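You operate a simulated robot arm through the tools that you are given. There is no shell and no other tool.

Carry out the task below with a simulated robot arm. There is one attempt and no reset: what you move stays moved.

JOB
Crimp the blue lug on to the bare end of the green cable.
Fine: pushed fully on; one stroke of the bench crimper, its orange handle drawn back after; the yellow lug stays.

The check looks at the end state, three seconds after you hand in, the way a careful person would. Anything else that was tipped, shoved, dropped, spilled or broken makes it a failure.

ROBOT AND FRAMES
A 7-joint arm with a two-finger parallel gripper, fixed in place. Base frame: the origin is on the floor under the middle of its stand, x ahead of it, y to its left, z up; the work surface is at about z = 85. Readings come in cm, rad, newtons and seconds.
It reaches about 137.2 cm from its shoulder. Its first joint turns from -2.601 to 2.601 rad. Payload 3.43 kg.
Tool frame: the origin (TCP) lies between the finger pads and is the grasp point; the fingertips stand 3 cm ahead of it; z points along the fingers, y is the line along which they close. The gripper opens to 9.4 cm. The fingers are 2.8 cm wide and 1 cm thick; the gripper's body (5 by 9.6 cm) begins 5.5 cm behind the TCP.
Orientation is that of the tool frame in the base frame, as [roll, pitch, yaw] about the fixed x, y, z axes, in that order (R = Rz(yaw) Ry(pitch) Rx(roll)). With the fingers straight down and closing along the base's y, the tool's x points along the base's -x, its y along +y and its z along -z.

CONTROLS
- The arm moves only by the tool apply_moves. Its argument "targets" is a list of rows, each a list of 7 numbers: the turn, a rotation vector about the tool's x, y, z in degrees, then the shift along the tool's x, y, z in cm, then the finger opening in cm, from 0 to 9.4. In form: [[ax, ay, az, x, y, z, hand], ...]. A call has 1 to 20 rows; each row is the pose to reach, as a shift and turn from the pose commanded when the call began, along the tool's axes at that moment. A row lasts 0.2 s, in which the tool goes at most 5 cm and 0.15 rad; a call with a longer step from one row to the next is refused whole, and so is a gripper value outside its range. Where a pose cannot be reached the arm comes as near as it can. A force on the tool above 40 N (or 10 N above the force at the start of the call, whichever is more), or a blocked arm, ends the call early, and 0.2 s more pass. Each finger travels about 4.5 cm/s and halts on what it meets, pressing with about 30 N; the grip force reading is that of the motor and also rises with nothing between the fingers. The clock runs only during rows and for 0.2 s after the last one: add rows that repeat a pose to give the fingers time. It gives the time, the measured TCP pose, the force on the tool (base axes), the opening and the grip force at its end, in the units of the frame above (readings bear some noise), with the torque about the TCP (base axes, N m) and any sound that the robot's microphone picked up.
- Cameras (640 x 400 px; columns grow to the right, rows downward): "scene" is fixed at [4.97, 49.99, 165.16]; the picture's right is [0.52, -0.86, 0.00], its down [-0.59, -0.36, -0.72] and it looks along [0.62, 0.37, -0.69] (base axes); focal length 349 px, centre (320, 200). "wrist" rides on the gripper at [7.6, 1.4, -10.2] in the tool frame; the picture's right is [-0.18, 0.98, 0.00], its down [-0.75, -0.14, -0.64] and it looks along [-0.63, -0.12, 0.77] (tool axes); focal length 243 px, centre (320, 200). There is no depth. A picture from a camera that has moved, and an enlarged one, comes with that camera's place and axes in the base frame and with its lens.
- capture(camera): a new picture of that camera. The clock stands still meanwhile.
- zoom(camera, box): a new picture of the part [left, top, right, bottom] of that camera's present view, enlarged. The clock stands still meanwhile.
- hand_in(): hands the job in; it is judged then, once.

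Places have to be worked out from the pictures, the camera data and where the tool is seen. Open the gripper and draw the arm clear of the work before you hand the job in, unless the task says otherwise.

The tools are called after "Request:" as a command line: name --pt "numbers of a row" for each row, then --argument value for the rest, lists and objects as JSON in quotes. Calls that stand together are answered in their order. apply_moves: Moves the arm, as the interface text tells. Its arguments: {"type":"object","properties":{"targets":{"type":"array","items":{"type":"array","items":{"type":"number"}}}},"required":["targets"]} The other tools are called the same way: capture (camera) takes a picture; zoom (camera, box) takes an enlarged picture of a part of a camera's view; hand_in () hands the job in.

At the start:

```text
time_s: 0.0
position: [50.77, 84.67, 118.64]
orientation: [-3.141, 0.0, 3.141]
ft_force: [0.9, -0.8, 0.0]
wrist_torque: [0.04, 0.02, 0.03]
finger_gap: 9.39
gripper_force: 0.1
```

scene: 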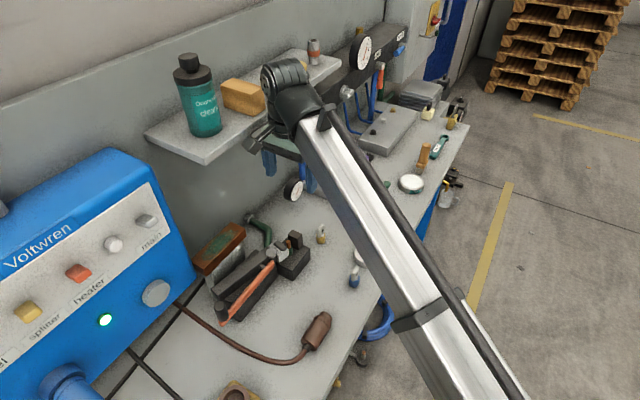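
wrist: 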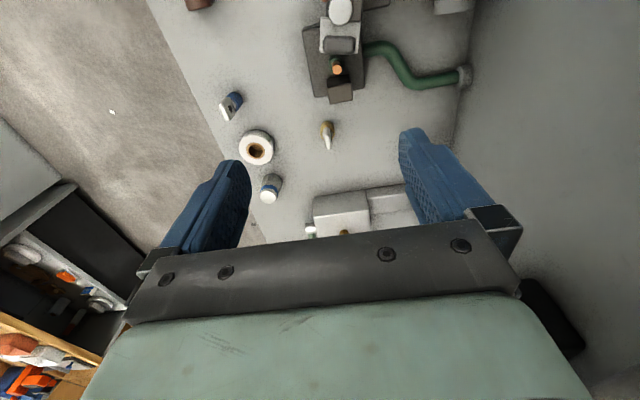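

I'll start by looking closely at the bench around the crimper in both cameras before moving anything.

Request:
zoom --camera "scene" --box '[180, 190, 400, 340]'

Request:
zoom --camera "wrist" --box '[200, 0, 480, 175]'

```text
2.67 times, centred on (290, 265) of scene
camera zoom: at [4.97, 49.99, 165.16], right [0.52, -0.86, 0.0], down [-0.59, -0.36, -0.72], along [0.62, 0.37, -0.69], focal length 931 px, centre (400, 27)
```

zoom: 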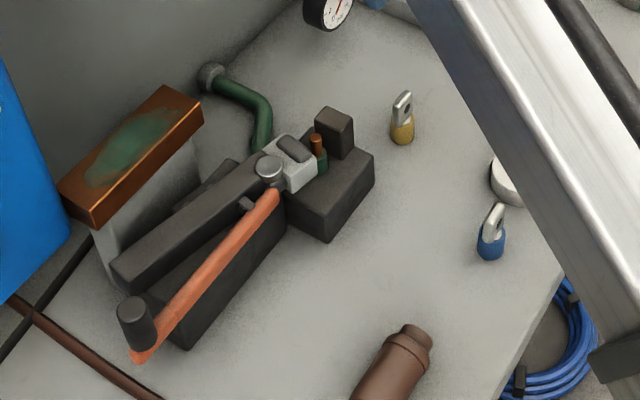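

```text
2.29 times, centred on (340, 88) of wrist
camera zoom: at [43.19, 86.09, 128.83], right [0.18, 0.98, 0.0], down [0.75, -0.14, 0.64], along [0.63, -0.12, -0.77], focal length 555 px, centre (274, 457)
```

zoom: 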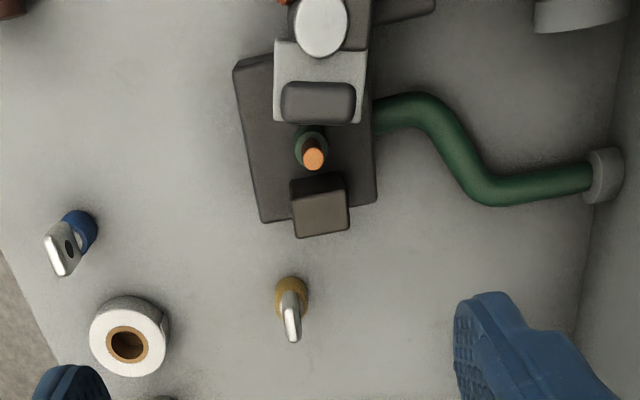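

The green cable's bare copper end stands upright at about (50.5, 86.7, 95) between the crimper's ram and anvil. The blue lug stands on the bench near (53.5, 69), barrel down with its tongue up, and the yellow one is near (61, 83). I'll draw the hand back and away from the wall so the wrist camera can see the crimper and its handle.

Request:
apply_moves --pt "0 0 0 3 -2.5 0 9.39" --pt "0 0 0 6 -5 0 9.39" --pt "0 0 0 9 -7.5 0 9.39" --pt "0 0 0 12 -10 0 9.39" --pt "0 0 0 15 -12 0 9.39" --pt "0 0 0 18 -14 0 9.39"

Request:
capture --camera "wrist"

Request:
capture --camera "scene"

```text
time_s: 1.4
position: [32.97, 71.44, 117.47]
orientation: [3.127, 0.006, 3.141]
ft_force: [0.0, 1.1, 0.6]
wrist_torque: [-0.07, 0.02, -0.03]
finger_gap: 9.41
gripper_force: 0.1
out of reach, approached as far as the arm can: row 5, 6
```

```text
taken
camera wrist: at [25.29, 72.62, 127.62], right [0.18, 0.98, 0.02], down [0.75, -0.15, 0.64], along [0.64, -0.11, -0.76], focal length 243 px, centre (320, 200)
```

wrist: 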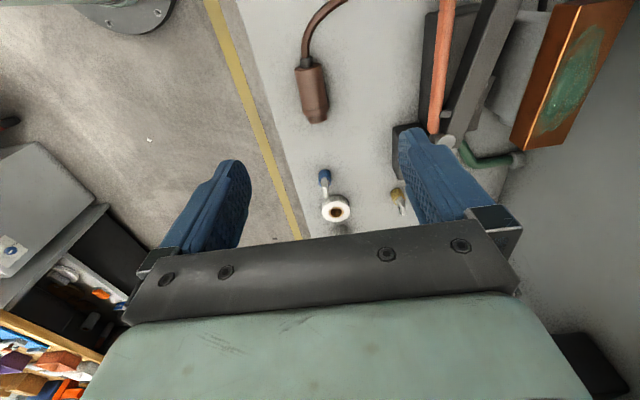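

```text
taken
```

scene: 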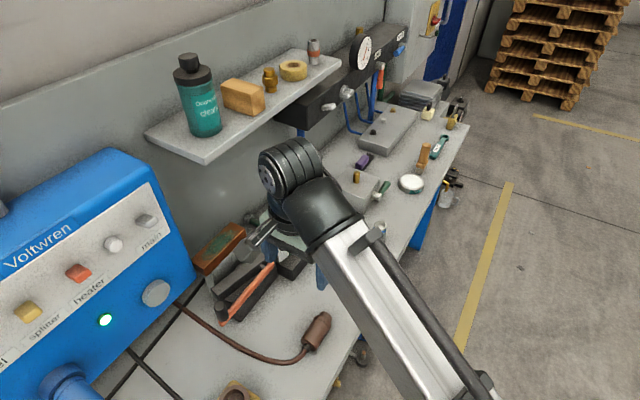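

The wrist camera now shows the handle from above. I'll zoom in on the crimper, the cable end and the lugs.

Request:
zoom --camera "wrist" --box '[370, 0, 630, 220]'

Request:
zoom --camera "wrist" --box '[290, 140, 430, 240]'

Request:
zoom --camera "scene" --box '[180, 200, 340, 340]'

```text
1.82 times, centred on (500, 110) of wrist
camera zoom: at [25.29, 72.62, 127.62], right [0.18, 0.98, 0.02], down [0.75, -0.15, 0.64], along [0.64, -0.11, -0.76], focal length 441 px, centre (-7, 364)
```

zoom: 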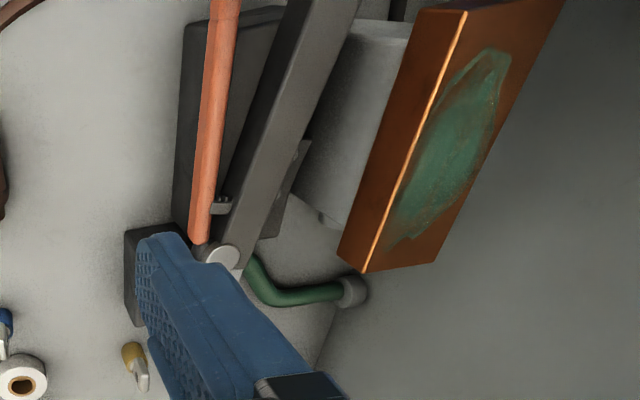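

```text
4.00 times, centred on (360, 190) of wrist
camera zoom: at [25.29, 72.62, 127.62], right [0.18, 0.98, 0.02], down [0.75, -0.15, 0.64], along [0.64, -0.11, -0.76], focal length 970 px, centre (160, 240)
```

zoom: 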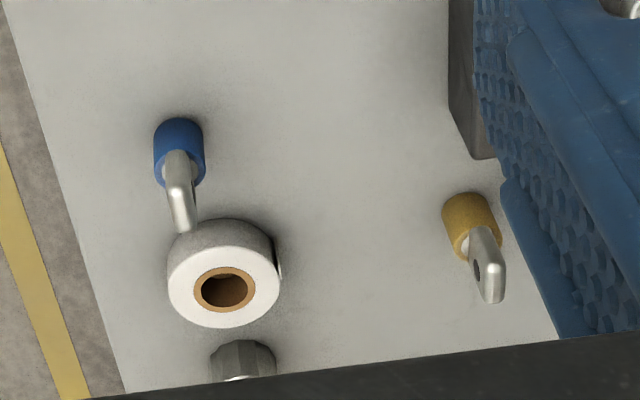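

```text
2.86 times, centred on (260, 270) of scene
camera zoom: at [4.97, 49.99, 165.16], right [0.52, -0.86, 0.0], down [-0.59, -0.36, -0.72], along [0.62, 0.37, -0.69], focal length 998 px, centre (491, 0)
```

zoom: 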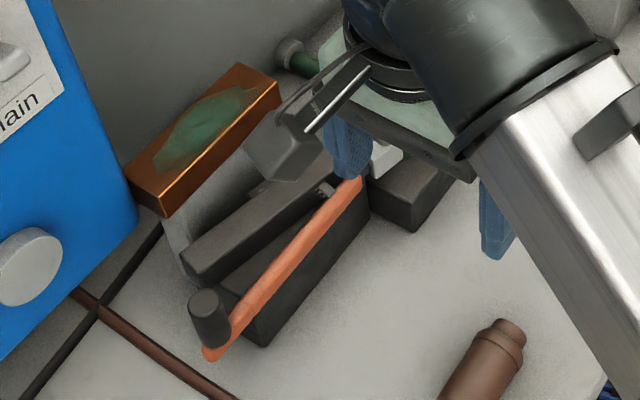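

The orange lever pivots at a silver bolt behind the ram, with a dark fixed beam beside it on the wall side. I'll turn and shift the hand for a lower, oblique view of the crimper head and the blue lug from the front of the bench.

Request:
apply_moves --pt "0 0 -7 -1 -1 0 9.39" --pt "0 0 -14 -2 -2 0.8 9.39" --pt "0 0 -21 -3.2 -3 1.6 9.39" --pt "0 0 -28 -4.4 -4 2.4 9.39" --pt "0 0 -35 -5.6 -5 3.2 9.39" --pt "0 0 -42 -6.8 -6 4 9.39" --pt "0 0 -49 -8 -7 5 9.39" --pt "0 0 -56 -9 -8 6 9.39"

Request:
capture --camera "wrist"

```text
time_s: 3.2
position: [41.96, 63.37, 111.45]
orientation: [3.141, -0.001, -2.163]
ft_force: [0.1, -0.2, -0.8]
wrist_torque: [0.0, 0.0, -0.02]
finger_gap: 9.4
gripper_force: 0.0
out of reach, approached as far as the arm can: row 1
```

```text
taken
camera wrist: at [36.42, 57.72, 121.68], right [-0.71, 0.7, 0.0], down [0.54, 0.55, 0.64], along [0.45, 0.46, -0.77], focal length 243 px, centre (320, 200)
```

wrist: 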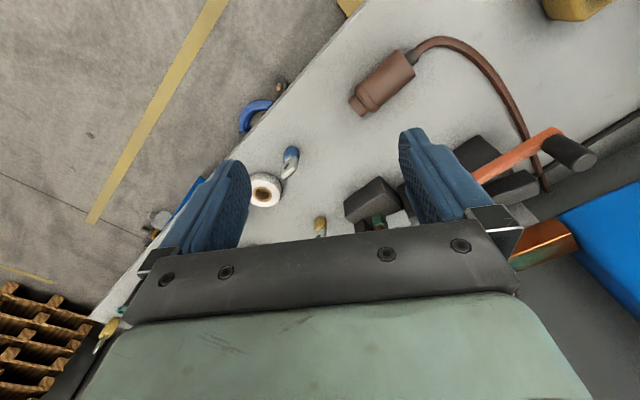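

The gripper body hides the crimper head in this view. I'll turn a little further toward it, then tilt the hand so the camera looks more horizontally.

Request:
apply_moves --pt "0 0 -8 0 0 0 9.39" --pt "0 0 -16 0 0 0 9.39" --pt "0 0 -20 0 0 0 9.39"

Request:
apply_moves --pt "0 -7 0 0 0 0 9.39" --pt "0 -14 0 0 0 0 9.39" --pt "0 -21 0 0 0 0 9.39" --pt "0 -28 0 0 0 0 9.39" --pt "0 -35 0 0 0 0 9.39"

Request:
capture --camera "wrist"

Request:
capture --camera "scene"

```text
time_s: 4.0
position: [41.98, 63.34, 111.57]
orientation: [-3.141, 0.001, -1.814]
ft_force: [-0.5, 0.0, -0.2]
wrist_torque: [0.0, 0.01, -0.01]
finger_gap: 9.37
gripper_force: 0.1
```

```text
time_s: 5.2
position: [42.09, 63.46, 111.42]
orientation: [-3.141, 0.612, -1.817]
ft_force: [0.4, -0.2, 0.6]
wrist_torque: [0.02, 0.01, 0.02]
finger_gap: 9.38
gripper_force: 0.1
```

```text
taken
camera wrist: at [37.74, 51.82, 115.33], right [-0.92, 0.38, 0.11], down [0.2, 0.21, 0.96], along [0.35, 0.9, -0.26], focal length 243 px, centre (320, 200)
```

wrist: 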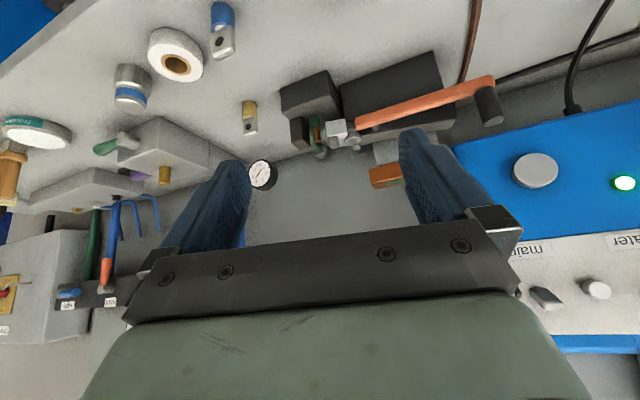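

```text
taken
```

scene: 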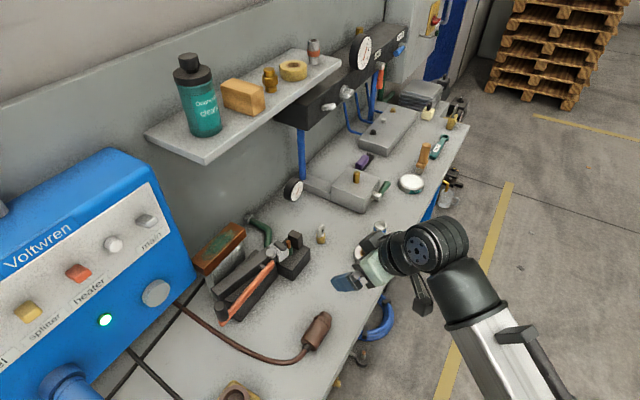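

This side view (upside down) is clear of obstructions. I'll zoom in on the crimper head and the lugs here, and on the crimper in the scene view.

Request:
zoom --camera "wrist" --box '[270, 40, 430, 160]'

Request:
zoom --camera "wrist" --box '[140, 0, 270, 140]'

Request:
zoom --camera "scene" --box '[200, 210, 340, 330]'

Request:
zoom --camera "wrist" --box '[330, 40, 530, 170]'

```text
3.33 times, centred on (350, 100) of wrist
camera zoom: at [37.74, 51.82, 115.33], right [-0.92, 0.38, 0.11], down [0.2, 0.21, 0.96], along [0.35, 0.9, -0.26], focal length 809 px, centre (220, 533)
```

zoom: 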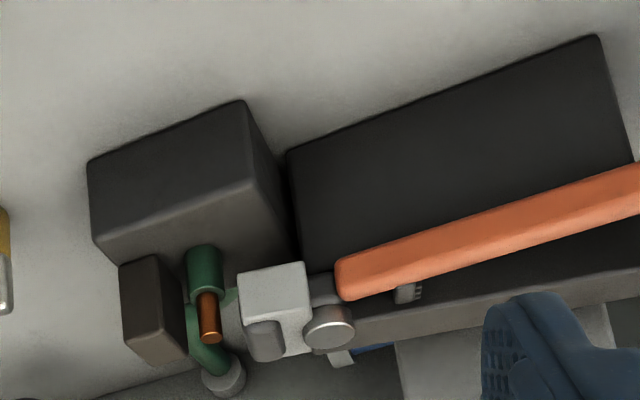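

```text
2.86 times, centred on (205, 70) of wrist
camera zoom: at [37.74, 51.82, 115.33], right [-0.92, 0.38, 0.11], down [0.2, 0.21, 0.96], along [0.35, 0.9, -0.26], focal length 693 px, centre (649, 571)
```

zoom: 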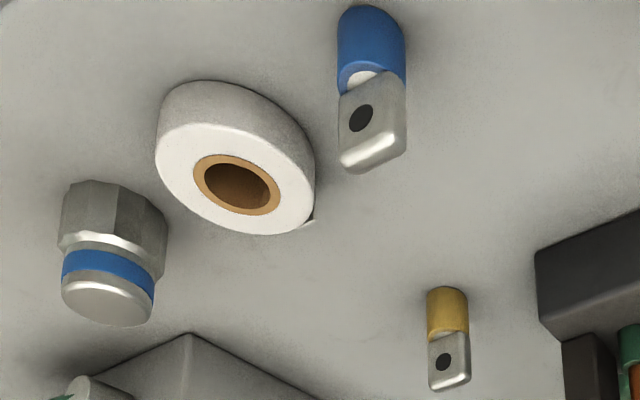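

```text
3.33 times, centred on (270, 270) of scene
camera zoom: at [4.97, 49.99, 165.16], right [0.52, -0.86, 0.0], down [-0.59, -0.36, -0.72], along [0.62, 0.37, -0.69], focal length 1164 px, centre (487, -33)
```

zoom: 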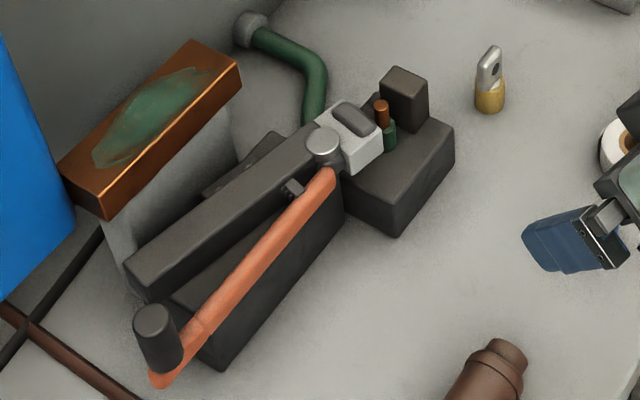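

```text
3.08 times, centred on (430, 105) of wrist
camera zoom: at [37.74, 51.82, 115.33], right [-0.92, 0.38, 0.11], down [0.2, 0.21, 0.96], along [0.35, 0.9, -0.26], focal length 746 px, centre (-18, 492)
```

zoom: 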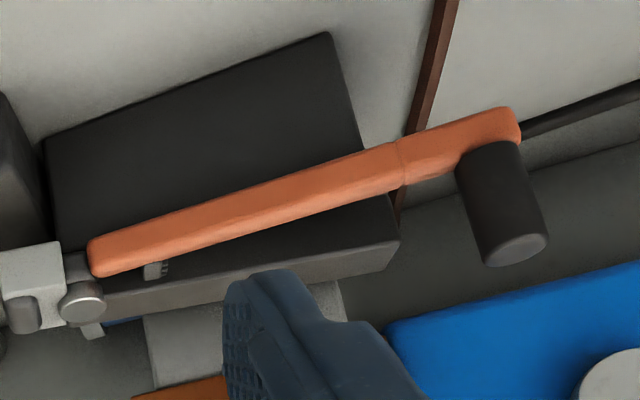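

Cross-checking the two cameras: the copper tip is at about (50.6, 87.2, 94.4), and the bare part is about 2.5 cm long. The blue lug stands at about (53.7, 68.5) with its tongue top near z 91.9 and plate normal close to y. The pivot is at (44.8, 88.5) and the knob top at (25.9, 86.9, 99.5). I'll swing the hand round to face the blue lug, staying high.

Request:
apply_moves --pt "-4.514 0 -6.432 -0.298 -0.919 0.352 6" --pt "-9.03 0 -12.86 -0.596 -1.838 0.704 6" --pt "-13.54 0 -19.3 -0.894 -2.757 1.056 6" --pt "-18.06 0 -25.73 -1.192 -3.676 1.408 6" --pt "-22.57 0 -32.16 -1.49 -4.595 1.76 6" --pt "-27.08 0 -38.59 -1.788 -5.514 2.112 6" --pt "-31.6 0 -45.02 -2.086 -6.433 2.464 6" --pt "-36.11 0 -51.46 -2.384 -7.352 2.816 6" --pt "-40.63 0 -57.89 -2.682 -8.271 3.168 6" --pt "-45.14 0 -64.32 -2.98 -9.19 3.52 6" --pt "-49.65 0 -70.75 -3.278 -10.109 3.872 6" --pt "-54.17 0 -77.18 -3.576 -11.03 4.22 6"

Request:
capture --camera "wrist"

Request:
capture --camera "scene"

```text
time_s: 7.8
position: [52.58, 68.91, 105.52]
orientation: [-3.067, 0.587, -0.169]
ft_force: [-0.5, 0.0, -0.6]
wrist_torque: [0.0, 0.03, 0.03]
finger_gap: 6.0
gripper_force: 0.0
out of reach, approached as far as the arm can: row 11, 12
```

```text
taken
camera wrist: at [64.0, 64.67, 109.56], right [-0.35, -0.93, 0.04], down [-0.25, 0.14, 0.96], along [-0.9, 0.33, -0.28], focal length 243 px, centre (320, 200)
```

wrist: 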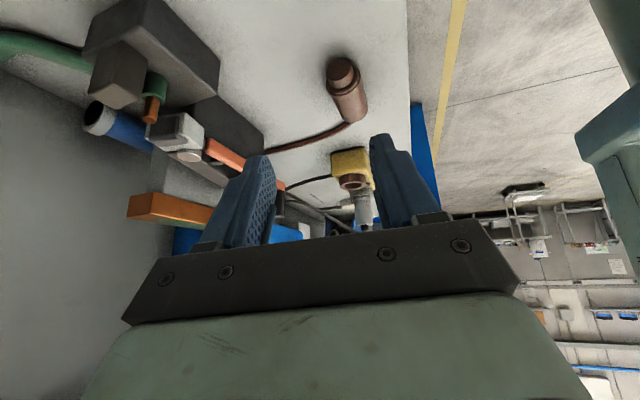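

```text
taken
```

scene: 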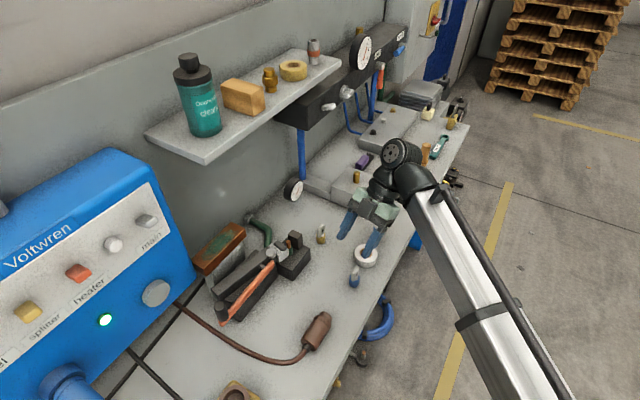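

Those last rows were at the edge of the arm's wrist range. I'll take some tilt out and move to hover over the blue lug to see whether this direction is workable.

Request:
apply_moves --pt "-1.1 3.4 0 1.46 0 -0.28 6" --pt "-2.2 6.8 0 2.92 0 -0.56 6" --pt "-3.3 10.2 0 4.39 0 -0.85 6" --pt "-4.3 13.6 0 5.85 0 -1.13 6" --pt "-4.3 13.6 0 5.85 0 -1.13 6"

Request:
capture --camera "wrist"

```text
time_s: 9.0
position: [57.99, 67.94, 103.13]
orientation: [3.136, 0.348, -0.179]
ft_force: [-0.3, -0.2, 0.8]
wrist_torque: [-0.01, 0.01, 0.01]
finger_gap: 6.02
gripper_force: 0.0
```

```text
taken
camera wrist: at [68.19, 64.65, 110.09], right [-0.34, -0.94, 0.07], down [-0.46, 0.23, 0.86], along [-0.82, 0.26, -0.51], focal length 243 px, centre (320, 200)
```

wrist: 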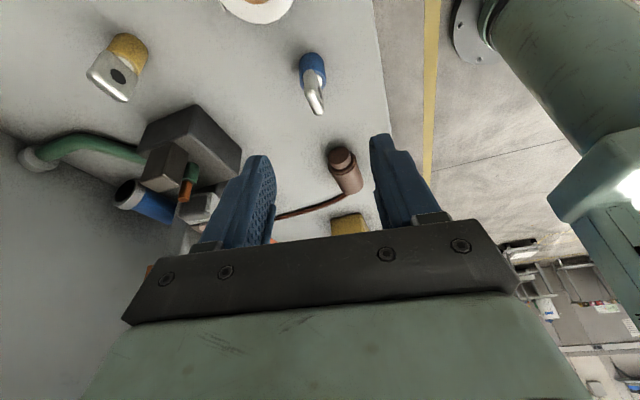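

That pose is reachable and the blue lug shows between the fingers. I'll zoom in to refine its position and tongue direction, and also look at the cable end and ram from this side.

Request:
zoom --camera "wrist" --box '[270, 30, 360, 130]'

Request:
zoom --camera "wrist" --box '[100, 90, 280, 250]'

Request:
zoom --camera "scene" --box '[310, 200, 430, 300]'

```text
4.00 times, centred on (315, 80) of wrist
camera zoom: at [68.19, 64.65, 110.09], right [-0.34, -0.94, 0.07], down [-0.46, 0.23, 0.86], along [-0.82, 0.26, -0.51], focal length 970 px, centre (340, 680)
```

zoom: 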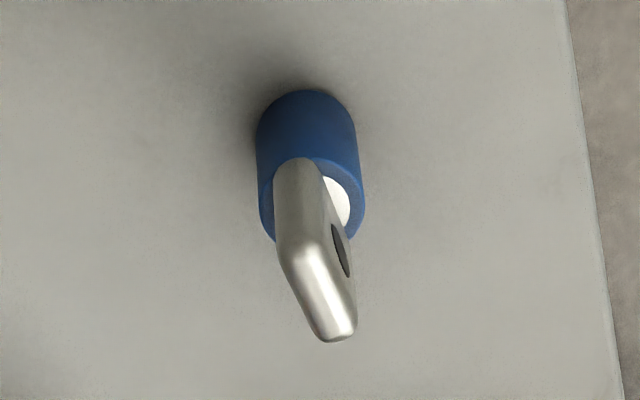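

```text
2.50 times, centred on (190, 170) of wrist
camera zoom: at [68.19, 64.65, 110.09], right [-0.34, -0.94, 0.07], down [-0.46, 0.23, 0.86], along [-0.82, 0.26, -0.51], focal length 606 px, centre (645, 275)
```

zoom: 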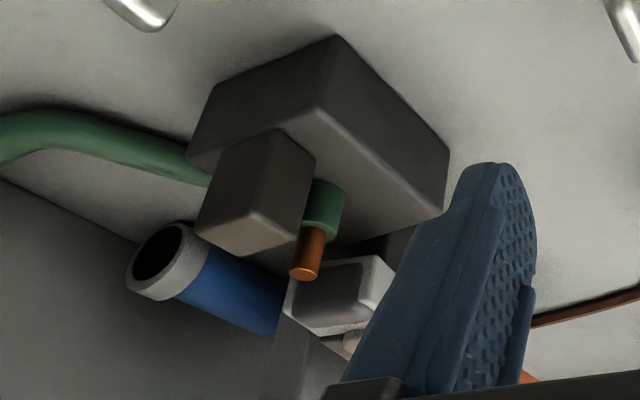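

```text
4.00 times, centred on (370, 250) of scene
camera zoom: at [4.97, 49.99, 165.16], right [0.52, -0.86, 0.0], down [-0.59, -0.36, -0.72], along [0.62, 0.37, -0.69], focal length 1396 px, centre (120, 0)
```

zoom: 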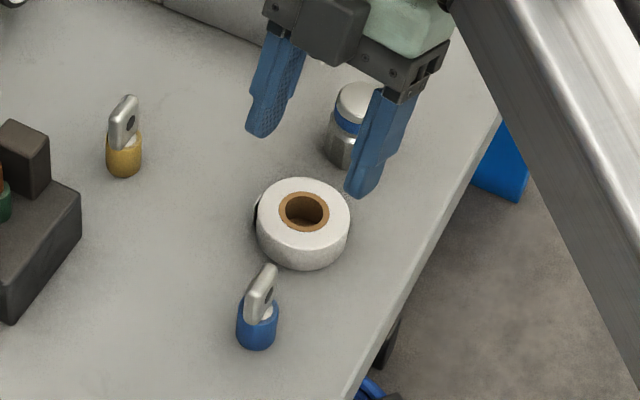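

From here the tongue's plane runs almost along x, and the lug axis is near (54.0, 68.8). I'll zoom tighter on the lug from the scene camera to pin the tongue direction before descending.

Request:
zoom --camera "scene" --box '[338, 258, 374, 294]'

Request:
zoom --camera "wrist" --box '[294, 45, 344, 125]'

```text
11.11 times, centred on (356, 276) of scene
camera zoom: at [4.97, 49.99, 165.16], right [0.52, -0.86, 0.0], down [-0.59, -0.36, -0.72], along [0.62, 0.37, -0.69], focal length 3879 px, centre (-80, -644)
```

zoom: 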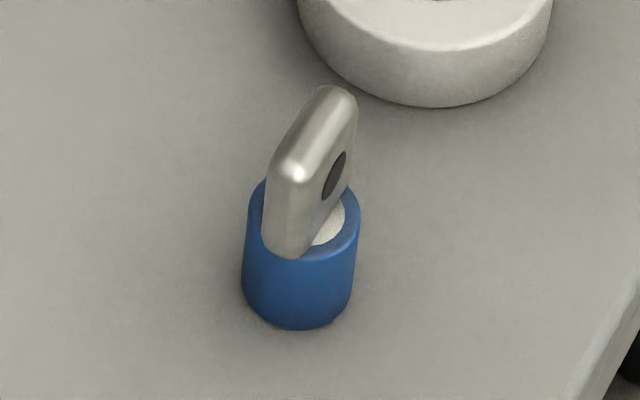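

```text
5.00 times, centred on (319, 85) of wrist
camera zoom: at [68.19, 64.65, 110.09], right [-0.34, -0.94, 0.07], down [-0.46, 0.23, 0.86], along [-0.82, 0.26, -0.51], focal length 1213 px, centre (325, 775)
```

zoom: 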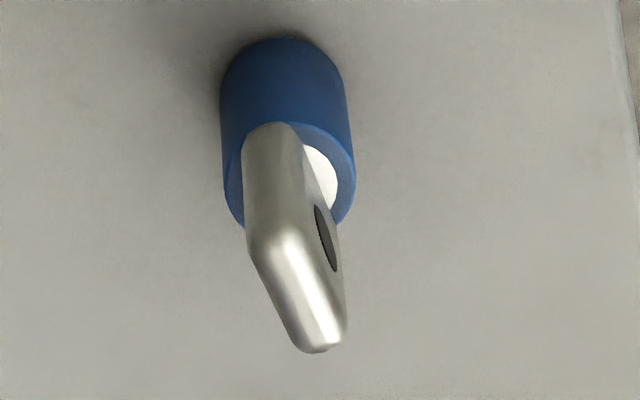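

Both views agree: the tongue plane lies along x (normal along y) and is about 2.5 wide and 0.8 thick. The lug axis is at (53.9, 68.85), with the barrel top at z≈88 and the tongue top at z≈91.1. I'll square the yaw to it while still high.

Request:
apply_moves --pt "-1.75 0 -4.82 0 0 0 6" --pt "-3.5 0 -9.64 0 0 0 6" --pt "-3.5 0 -9.64 0 0 0 6"

Request:
capture --camera "wrist"

```text
time_s: 9.8
position: [57.82, 68.3, 102.23]
orientation: [-3.137, 0.342, 0.001]
ft_force: [-0.1, 1.0, -0.8]
wrist_torque: [-0.02, 0.0, -0.03]
finger_gap: 5.99
gripper_force: 0.1
out of reach, approached as far as the arm can: row 2, 3
```

```text
taken
camera wrist: at [68.45, 66.74, 109.26], right [-0.18, -0.98, 0.06], down [-0.49, 0.14, 0.86], along [-0.85, 0.12, -0.51], focal length 243 px, centre (320, 200)
```

wrist: 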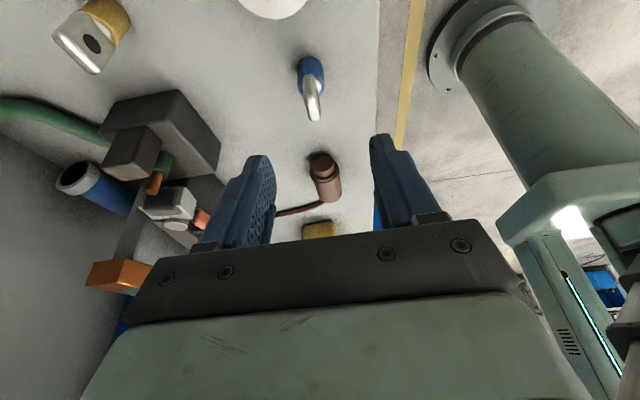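

Yaw is now square, but the position was clipped by about 1 cm at this limit. I'll ease the tilt and yaw slightly and come down to just above the tongue, then check alignment.

Request:
apply_moves --pt "0.4 1.6 1.1 -0.03 -0.14 1.7 5" --pt "0.8 3.2 2.2 -0.06 -0.28 3.4 5" --pt "1.15 4.7 3.24 -0.08 -0.43 5.05 5" --pt "1.15 4.7 3.24 -0.08 -0.43 5.05 5"

Request:
capture --camera "wrist"

Request:
zoom --camera "scene" --box '[320, 220, 410, 300]'

```text
time_s: 10.8
position: [56.05, 68.65, 97.45]
orientation: [3.138, 0.266, -0.059]
ft_force: [0.0, 0.5, 0.3]
wrist_torque: [-0.01, -0.02, -0.01]
finger_gap: 5.0
gripper_force: 0.0
```

```text
taken
camera wrist: at [65.98, 66.58, 105.27], right [-0.24, -0.97, 0.05], down [-0.55, 0.18, 0.82], along [-0.8, 0.16, -0.57], focal length 243 px, centre (320, 200)
```

wrist: 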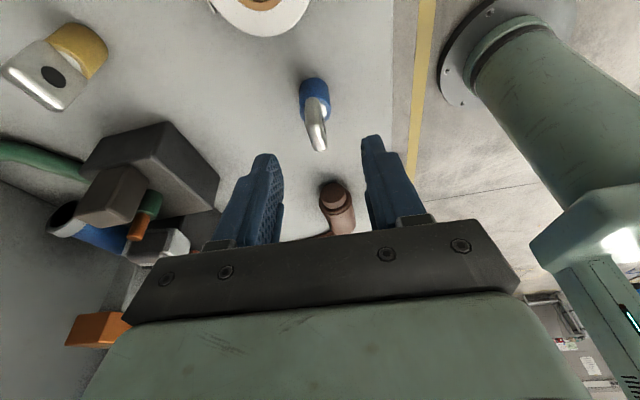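

```text
5.00 times, centred on (365, 260) of scene
camera zoom: at [4.97, 49.99, 165.16], right [0.52, -0.86, 0.0], down [-0.59, -0.36, -0.72], along [0.62, 0.37, -0.69], focal length 1746 px, centre (95, -100)
```

zoom: 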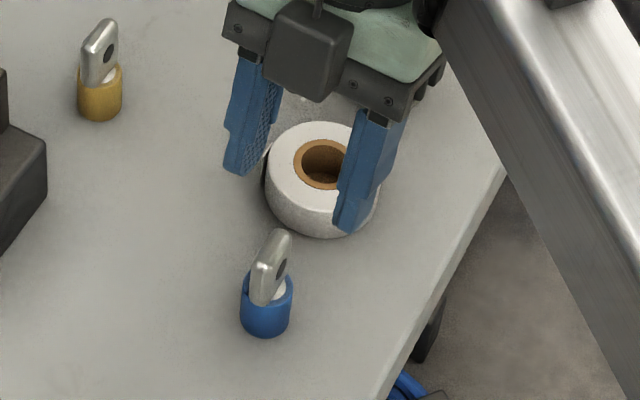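

The hand reached the hover pose. I'll zoom on the wrist view to check that the tongue is centred between the fingers.

Request:
zoom --camera "wrist" --box '[240, 60, 400, 180]'

```text
3.33 times, centred on (320, 120) of wrist
camera zoom: at [65.98, 66.58, 105.27], right [-0.24, -0.97, 0.05], down [-0.55, 0.18, 0.82], along [-0.8, 0.16, -0.57], focal length 809 px, centre (320, 467)
```

zoom: 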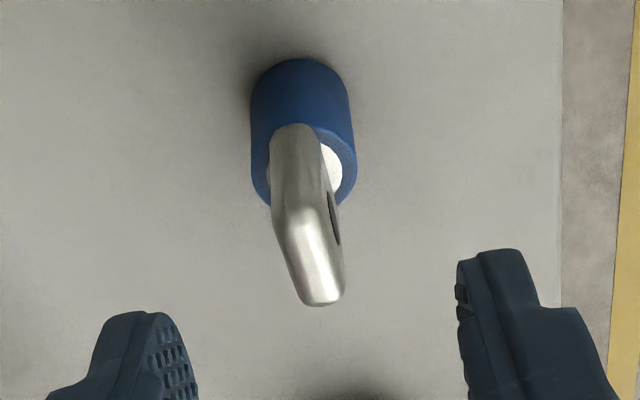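

The tongue is about 0.2 cm off the finger midline and the plate centre is 8.1 cm ahead of the TCP. I'll correct that and go down to the tongue with the fingers open, stopping just above the barrel.

Request:
apply_moves --pt "0 0 0 0.08 -0.22 1.0 5" --pt "0 0 0 0.15 -0.22 2.0 5" --pt "0 0 0 0.15 -0.22 3.2 5" --pt "0 0 0 0.15 -0.22 4.4 5" --pt "0 0 0 0.15 -0.22 5.2 5" --pt "0 0 0 0.15 -0.22 5.7 5"

Request:
zoom --camera "wrist" --box '[240, 60, 400, 200]'

Request:
zoom --camera "scene" --box '[320, 230, 400, 300]'

```text
time_s: 12.2
position: [54.66, 69.0, 92.03]
orientation: [3.138, 0.268, -0.059]
ft_force: [-1.0, 0.3, -0.1]
wrist_torque: [-0.02, -0.02, -0.03]
finger_gap: 5.01
gripper_force: 0.1
```

```text
2.86 times, centred on (320, 130) of wrist
camera zoom: at [64.68, 67.01, 99.8], right [-0.23, -0.97, 0.05], down [-0.55, 0.18, 0.82], along [-0.8, 0.16, -0.57], focal length 693 px, centre (320, 400)
```

zoom: 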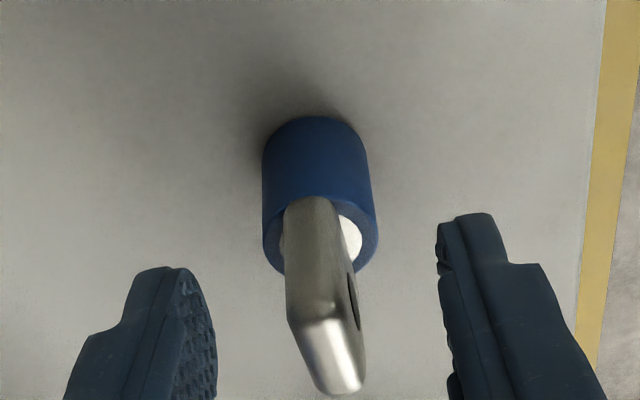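

```text
5.71 times, centred on (360, 265) of scene
camera zoom: at [4.97, 49.99, 165.16], right [0.52, -0.86, 0.0], down [-0.59, -0.36, -0.72], along [0.62, 0.37, -0.69], focal length 1995 px, centre (91, -171)
```

zoom: 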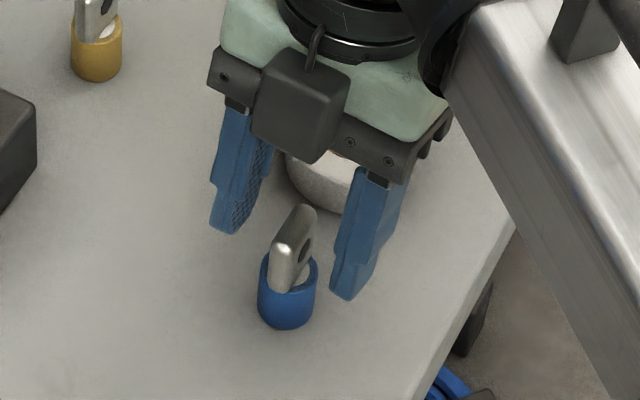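

The fingers straddle the tongue almost evenly, with the tips just above the barrel shoulder. I'll close partway to check before gripping.

Request:
apply_moves --pt "0 0 0 0 0 0 3.5" --pt "0 0 0 0 0 0 2.2" --pt "0 0 0 0 0 0 1.7" --pt "0 0 0 0 0 0 1.7"

Request:
zoom --camera "wrist" --box '[240, 60, 400, 200]'

Request:
zoom --camera "scene" --box '[320, 230, 400, 300]'

```text
time_s: 13.2
position: [54.63, 69.03, 91.92]
orientation: [3.138, 0.268, -0.06]
ft_force: [-0.6, -0.7, 0.0]
wrist_torque: [-0.02, 0.01, 0.0]
finger_gap: 1.72
gripper_force: 0.0
```

```text
2.86 times, centred on (320, 130) of wrist
camera zoom: at [64.68, 67.01, 99.79], right [-0.23, -0.97, 0.05], down [-0.55, 0.18, 0.82], along [-0.8, 0.16, -0.57], focal length 693 px, centre (320, 400)
```

zoom: 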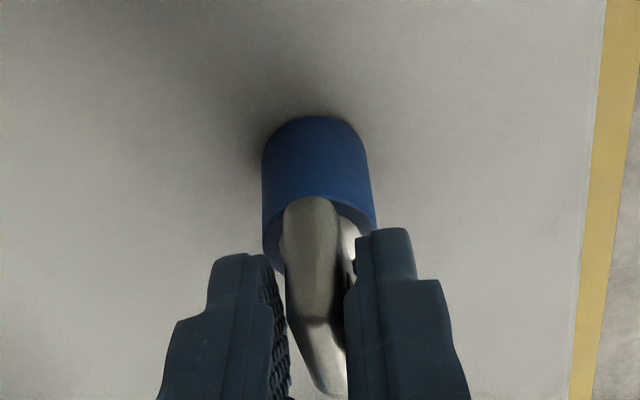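

```text
5.71 times, centred on (360, 265) of scene
camera zoom: at [4.97, 49.99, 165.16], right [0.52, -0.86, 0.0], down [-0.59, -0.36, -0.72], along [0.62, 0.37, -0.69], focal length 1995 px, centre (91, -171)
```

zoom: 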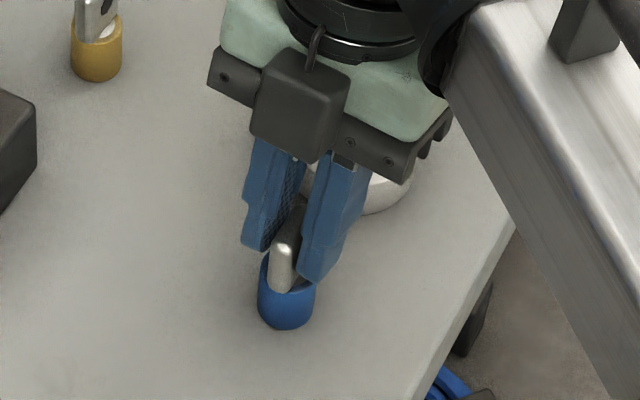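

The plate sits between the pads with nothing touching yet. I'll close to grip.

Request:
apply_moves --pt "0 0 0 0 0 0 1.3" --pt "0 0 0 0 0 0 1.0" --pt "0 0 0 0 0 0 0.6" --pt "0 0 0 0 0 0 0.3" --pt "0 0 0 0 0 0 0.0" --pt "0 0 0 0 0 0 0.0"

Request:
zoom --camera "wrist" --box '[240, 60, 400, 200]'

```text
time_s: 14.6
position: [54.76, 69.02, 92.09]
orientation: [3.14, 0.269, -0.059]
ft_force: [0.1, 0.5, 1.4]
wrist_torque: [0.03, 0.01, -0.01]
finger_gap: 1.12
gripper_force: 30.1
```

```text
2.86 times, centred on (320, 130) of wrist
camera zoom: at [64.68, 67.01, 99.79], right [-0.23, -0.97, 0.05], down [-0.55, 0.18, 0.82], along [-0.8, 0.16, -0.57], focal length 693 px, centre (320, 400)
```

zoom: 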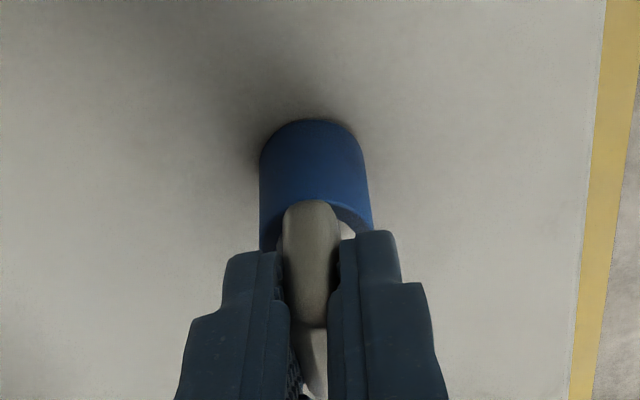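

The tongue is gripped firmly at 1.12 cm gap and 30 N. I'll lift straight up 15 cm and check that the lug comes along cleanly.

Request:
apply_moves --pt "0 0 0 -0.27 0 -0.96 0" --pt "0 0 0 -0.8 0 -2.89 0" --pt "0 0 0 -1.6 0 -5.78 0" --pt "0 0 0 -2.39 0 -8.68 0" --pt "0 0 0 -3.19 0 -11.57 0" --pt "0 0 0 -3.99 0 -14.46 0"

Request:
capture --camera "wrist"

Request:
capture --camera "scene"

```text
time_s: 16.0
position: [54.66, 69.19, 107.17]
orientation: [3.138, 0.268, -0.06]
ft_force: [-0.7, 0.6, -0.1]
wrist_torque: [-0.03, -0.01, -0.03]
finger_gap: 1.11
gripper_force: 29.8
```

```text
taken
camera wrist: at [64.77, 67.07, 114.94], right [-0.24, -0.97, 0.05], down [-0.55, 0.18, 0.82], along [-0.8, 0.16, -0.57], focal length 243 px, centre (320, 200)
```

wrist: 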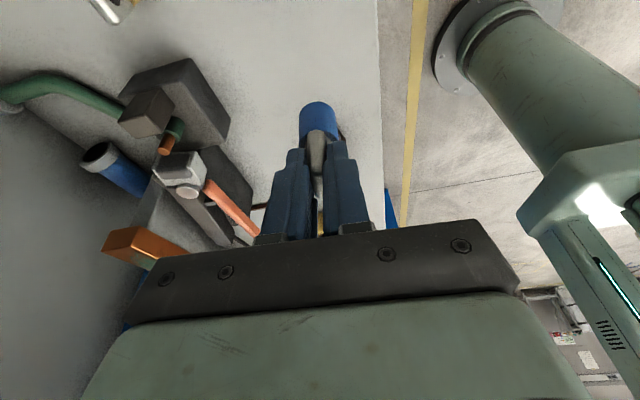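

```text
taken
```

scene: 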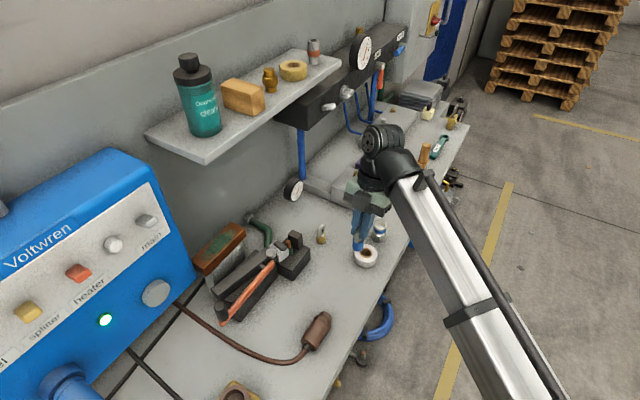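

The lug is held upright and clear. The crimper's axis runs from the pivot to the anvil at roughly −10°. I'll turn the hand so the fingers close along that axis with the wrist leaning away from the wall, and move to a standoff in front of the crimper.

Request:
apply_moves --pt "1.975 0 7.154 -0.343 -0.533 0.094 0" --pt "3.95 0 14.31 -0.686 -1.066 0.188 0" --pt "5.92 0 21.46 -1.029 -1.599 0.282 0" --pt "7.9 0 28.62 -1.372 -2.132 0.376 0" --pt "9.87 0 35.77 -1.715 -2.665 0.47 0" --pt "11.85 0 42.92 -2.058 -3.198 0.564 0" --pt "13.82 0 50.08 -2.401 -3.731 0.658 0" --pt "15.8 0 57.23 -2.744 -4.264 0.752 0" --pt "17.77 0 64.39 -3.087 -4.797 0.846 0" --pt "19.75 0 71.54 -3.43 -5.33 0.94 0" --pt "21.72 0 78.69 -3.773 -5.863 1.034 0" --pt "23.7 0 85.85 -4.116 -6.396 1.128 0" --pt "25.67 0 93.0 -4.46 -6.93 1.22 0" --pt "25.67 0 93.0 -4.46 -6.93 1.22 0"

Request:
capture --camera "wrist"

Request:
capture --camera "scene"

```text
time_s: 19.0
position: [50.52, 76.27, 107.05]
orientation: [-3.14, 0.266, -1.743]
ft_force: [1.1, -1.1, 0.3]
wrist_torque: [0.03, 0.02, 0.05]
finger_gap: 0.01
gripper_force: 30.3
```

```text
taken
camera wrist: at [47.3, 66.59, 114.8], right [-0.94, 0.34, 0.05], down [0.23, 0.53, 0.82], along [0.26, 0.78, -0.57], focal length 243 px, centre (320, 200)
```

wrist: 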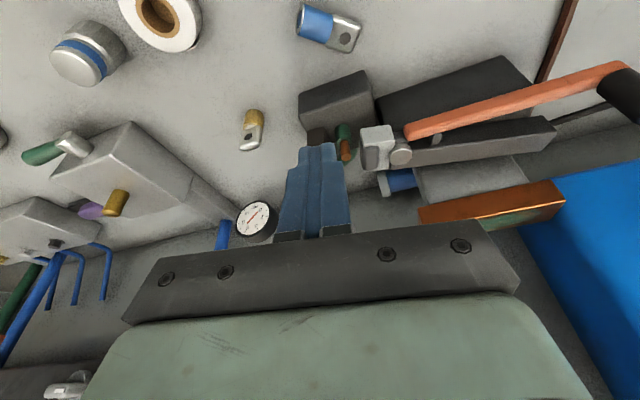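

```text
taken
```

scene: 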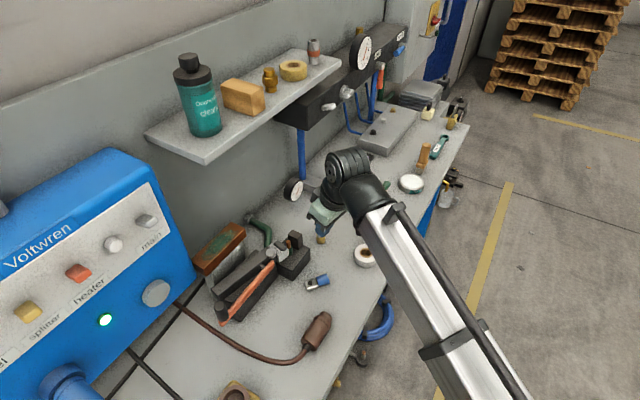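

The gap reads 0.01: the lug slipped out during the turn and is now lying on the bench in front of the crimper. Nothing else looks disturbed. I'll zoom in to see exactly how it lies.

Request:
zoom --camera "wrist" --box '[270, 0, 390, 80]'

Request:
zoom --camera "scene" --box '[280, 220, 370, 310]'

Request:
zoom --camera "scene" --box '[200, 210, 340, 330]'

```text
5.00 times, centred on (330, 40) of wrist
camera zoom: at [47.3, 66.59, 114.8], right [-0.94, 0.34, 0.05], down [0.23, 0.53, 0.82], along [0.26, 0.78, -0.57], focal length 1213 px, centre (270, 1000)
```

zoom: 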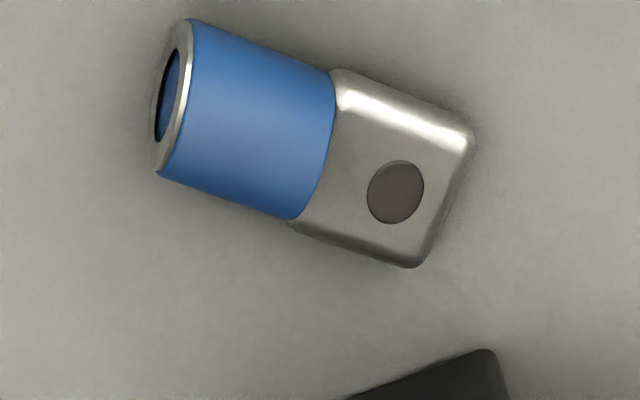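

```text
4.44 times, centred on (325, 265) of scene
camera zoom: at [4.97, 49.99, 165.16], right [0.52, -0.86, 0.0], down [-0.59, -0.36, -0.72], along [0.62, 0.37, -0.69], focal length 1552 px, centre (298, -89)
```

zoom: 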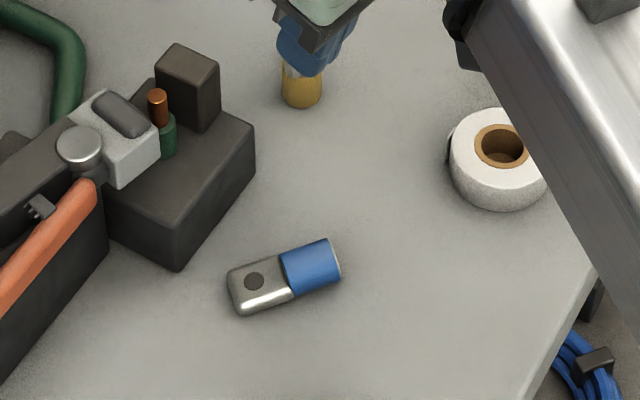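

```text
3.33 times, centred on (270, 270) of scene
camera zoom: at [4.97, 49.99, 165.16], right [0.52, -0.86, 0.0], down [-0.59, -0.36, -0.72], along [0.62, 0.37, -0.69], focal length 1164 px, centre (487, -33)
```

zoom: 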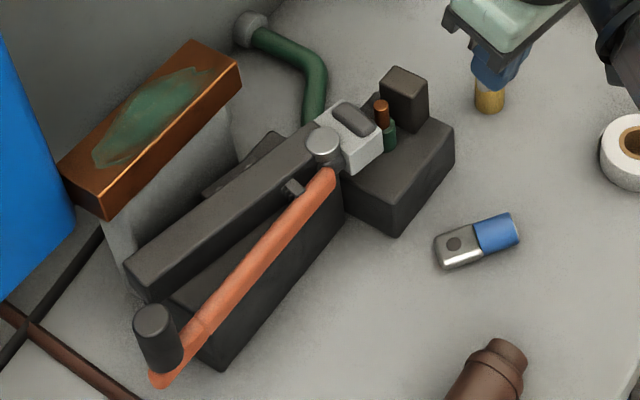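

The lug lies flat with its hole facing up, from tongue end (46.2, 79.0) to barrel mouth (50.9, 75.1). Before planning the re-grasp I need better heights for the anvil, ram and cable, so I'll zoom hard on the crimper head from both cameras.

Request:
zoom --camera "scene" --box '[262, 222, 318, 278]'

Request:
zoom --camera "wrist" --box '[290, 60, 430, 180]'

```text
7.14 times, centred on (290, 250) of scene
camera zoom: at [4.97, 49.99, 165.16], right [0.52, -0.86, 0.0], down [-0.59, -0.36, -0.72], along [0.62, 0.37, -0.69], focal length 2494 px, centre (534, -157)
```

zoom: 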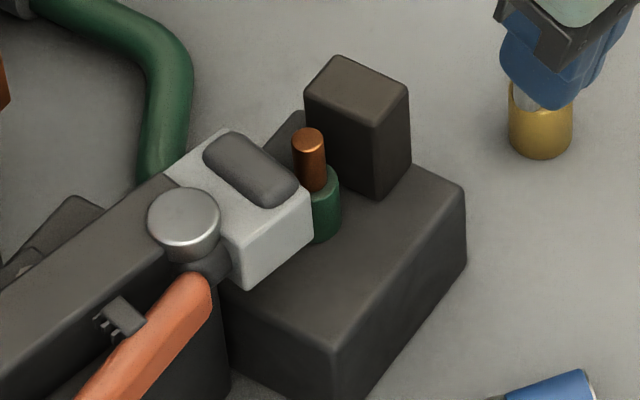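

```text
3.33 times, centred on (360, 120) of wrist
camera zoom: at [47.3, 66.59, 114.8], right [-0.94, 0.34, 0.05], down [0.23, 0.53, 0.82], along [0.26, 0.78, -0.57], focal length 809 px, centre (187, 467)
```

zoom: 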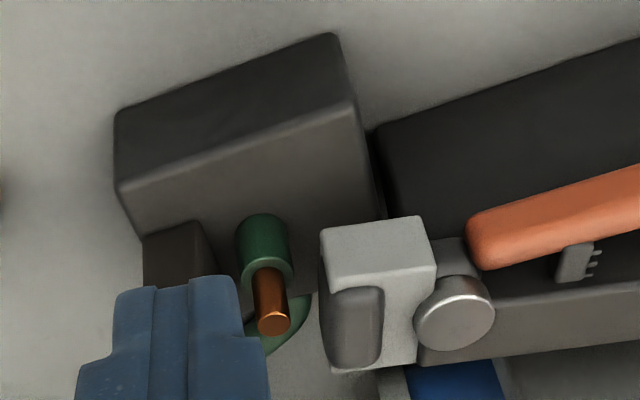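

Head geometry: base top at z≈89.5. The anvil spans x 52.7–54.9 with its top at z≈93.8, the ram face is at x≈48.5 and the copper tip at (50.55, 87.15, 94.5). I'll zoom on the fallen lug to measure the bore against the copper and see how the lug rests.

Request:
zoom --camera "wrist" --box '[292, 0, 372, 60]'

Request:
zoom --camera "scene" --box '[300, 262, 340, 302]'

```text
6.67 times, centred on (332, 30) of wrist
camera zoom: at [47.3, 66.59, 114.8], right [-0.94, 0.34, 0.05], down [0.23, 0.53, 0.82], along [0.26, 0.78, -0.57], focal length 1618 px, centre (240, 1333)
```

zoom: 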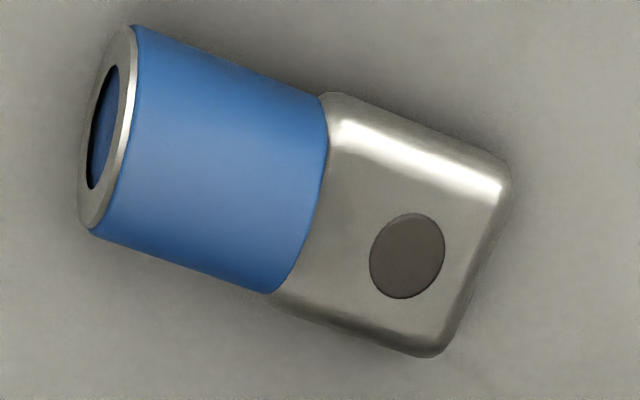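

```text
10.00 times, centred on (320, 282) of scene
camera zoom: at [4.97, 49.99, 165.16], right [0.52, -0.86, 0.0], down [-0.59, -0.36, -0.72], along [0.62, 0.37, -0.69], focal length 3491 px, centre (320, -620)
```

zoom: 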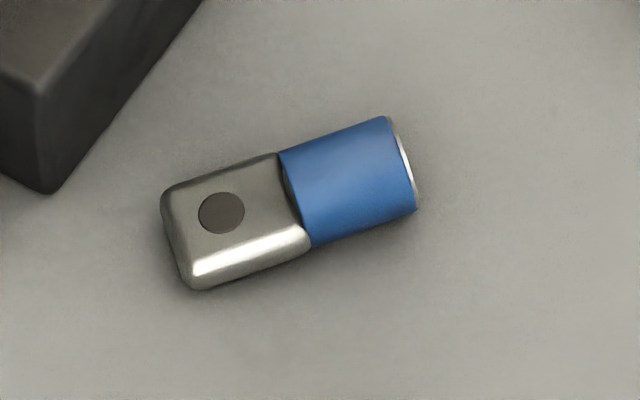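

The tongue is about as wide as the barrel (2.6 cm). The bore is about 1.6 against a copper of about 1.2, so I have roughly ±0.2 cm of tolerance. My plan is to grip the tongue's two side edges from above with the mouth along tool +x, then pitch the hand 90° so the barrel points down and put it straight on the copper. First I'll un-tilt and turn the open hand while still high.

Request:
apply_moves --pt "0 6.3 0 0 0 0 2" --pt "0 12.6 0 0 0 0 3.5" --pt "0 19 0 0 0 0 5" --pt "0 25.3 0 0 0 0 5"

Request:
apply_moves --pt "1.35 0 -7.64 0 0 0 5" --pt "2.7 0 -15.28 0 0 0 5" --pt "4.05 0 -22.9 0 0 0 5" --pt "5.4 0 -30.5 0 0 0 5" --pt "6.75 0 -38.2 0 0 0 5" --pt "8.1 0 -45.8 0 0 0 5" --pt "9.45 0 -53.5 0 0 0 5" --pt "10.8 0 -61.1 0 0 0 5" --pt "10.8 0 -61.1 0 0 0 5"

Request:
capture --camera "wrist"

Request:
capture --camera "scene"

```text
time_s: 20.0
position: [50.68, 76.52, 106.92]
orientation: [-3.132, -0.141, -1.745]
ft_force: [4.6, 7.0, -20.9]
wrist_torque: [0.08, -0.11, -0.02]
finger_gap: 4.98
gripper_force: 0.0
stopped in row 4: the force on the tool passed its limit at 82 N (the readings are from after the stop); the commanded pose is now the measured one
```

```text
time_s: 20.4
position: [50.6, 76.56, 107.04]
orientation: [-3.131, -0.14, -1.702]
ft_force: [0.7, -0.1, -0.6]
wrist_torque: [0.09, -0.03, -0.02]
finger_gap: 4.99
gripper_force: 0.1
stopped in row 1: the force on the tool passed its limit at 46 N (the readings are from after the stop); the commanded pose is now the measured one
```

```text
taken
camera wrist: at [48.3, 70.7, 118.03], right [-0.95, 0.31, -0.04], down [0.24, 0.81, 0.53], along [0.19, 0.5, -0.85], focal length 243 px, centre (320, 200)
```

wrist: 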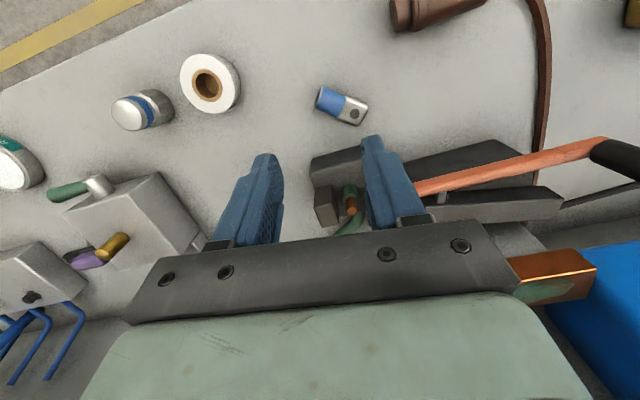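

```text
taken
```

scene: 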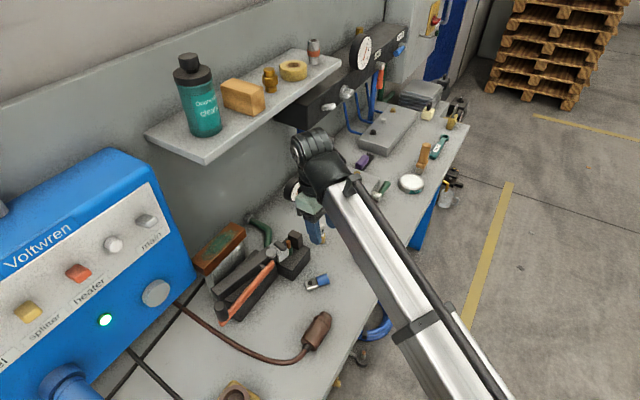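

Both calls were stopped by a force spike: 82 N, then 46 N. The fingers are in free air, so the wrist behind may be touching something, maybe the shelf. I'll look before moving again.

Request:
zoom --camera "scene" --box '[240, 60, 400, 240]'

Request:
zoom --camera "scene" --box '[130, 20, 420, 200]'

```text
2.22 times, centred on (320, 150) of scene
camera zoom: at [4.97, 49.99, 165.16], right [0.52, -0.86, 0.0], down [-0.59, -0.36, -0.72], along [0.62, 0.37, -0.69], focal length 776 px, centre (320, 311)
```

zoom: 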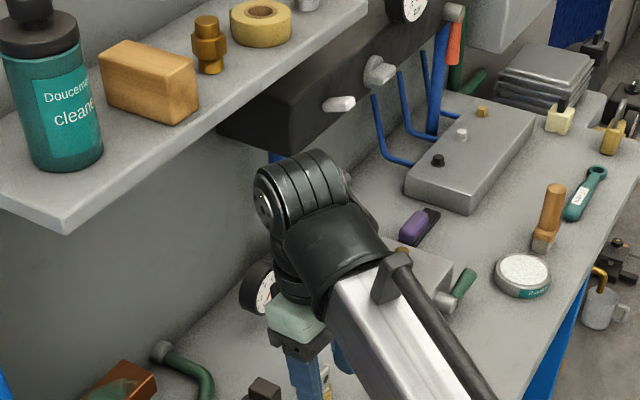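

```text
2.21 times, centred on (275, 110) of scene
camera zoom: at [4.97, 49.99, 165.16], right [0.52, -0.86, 0.0], down [-0.59, -0.36, -0.72], along [0.62, 0.37, -0.69], focal length 770 px, centre (419, 399)
```

zoom: 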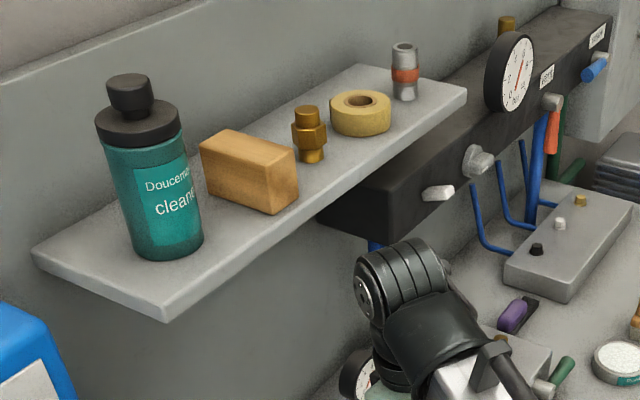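

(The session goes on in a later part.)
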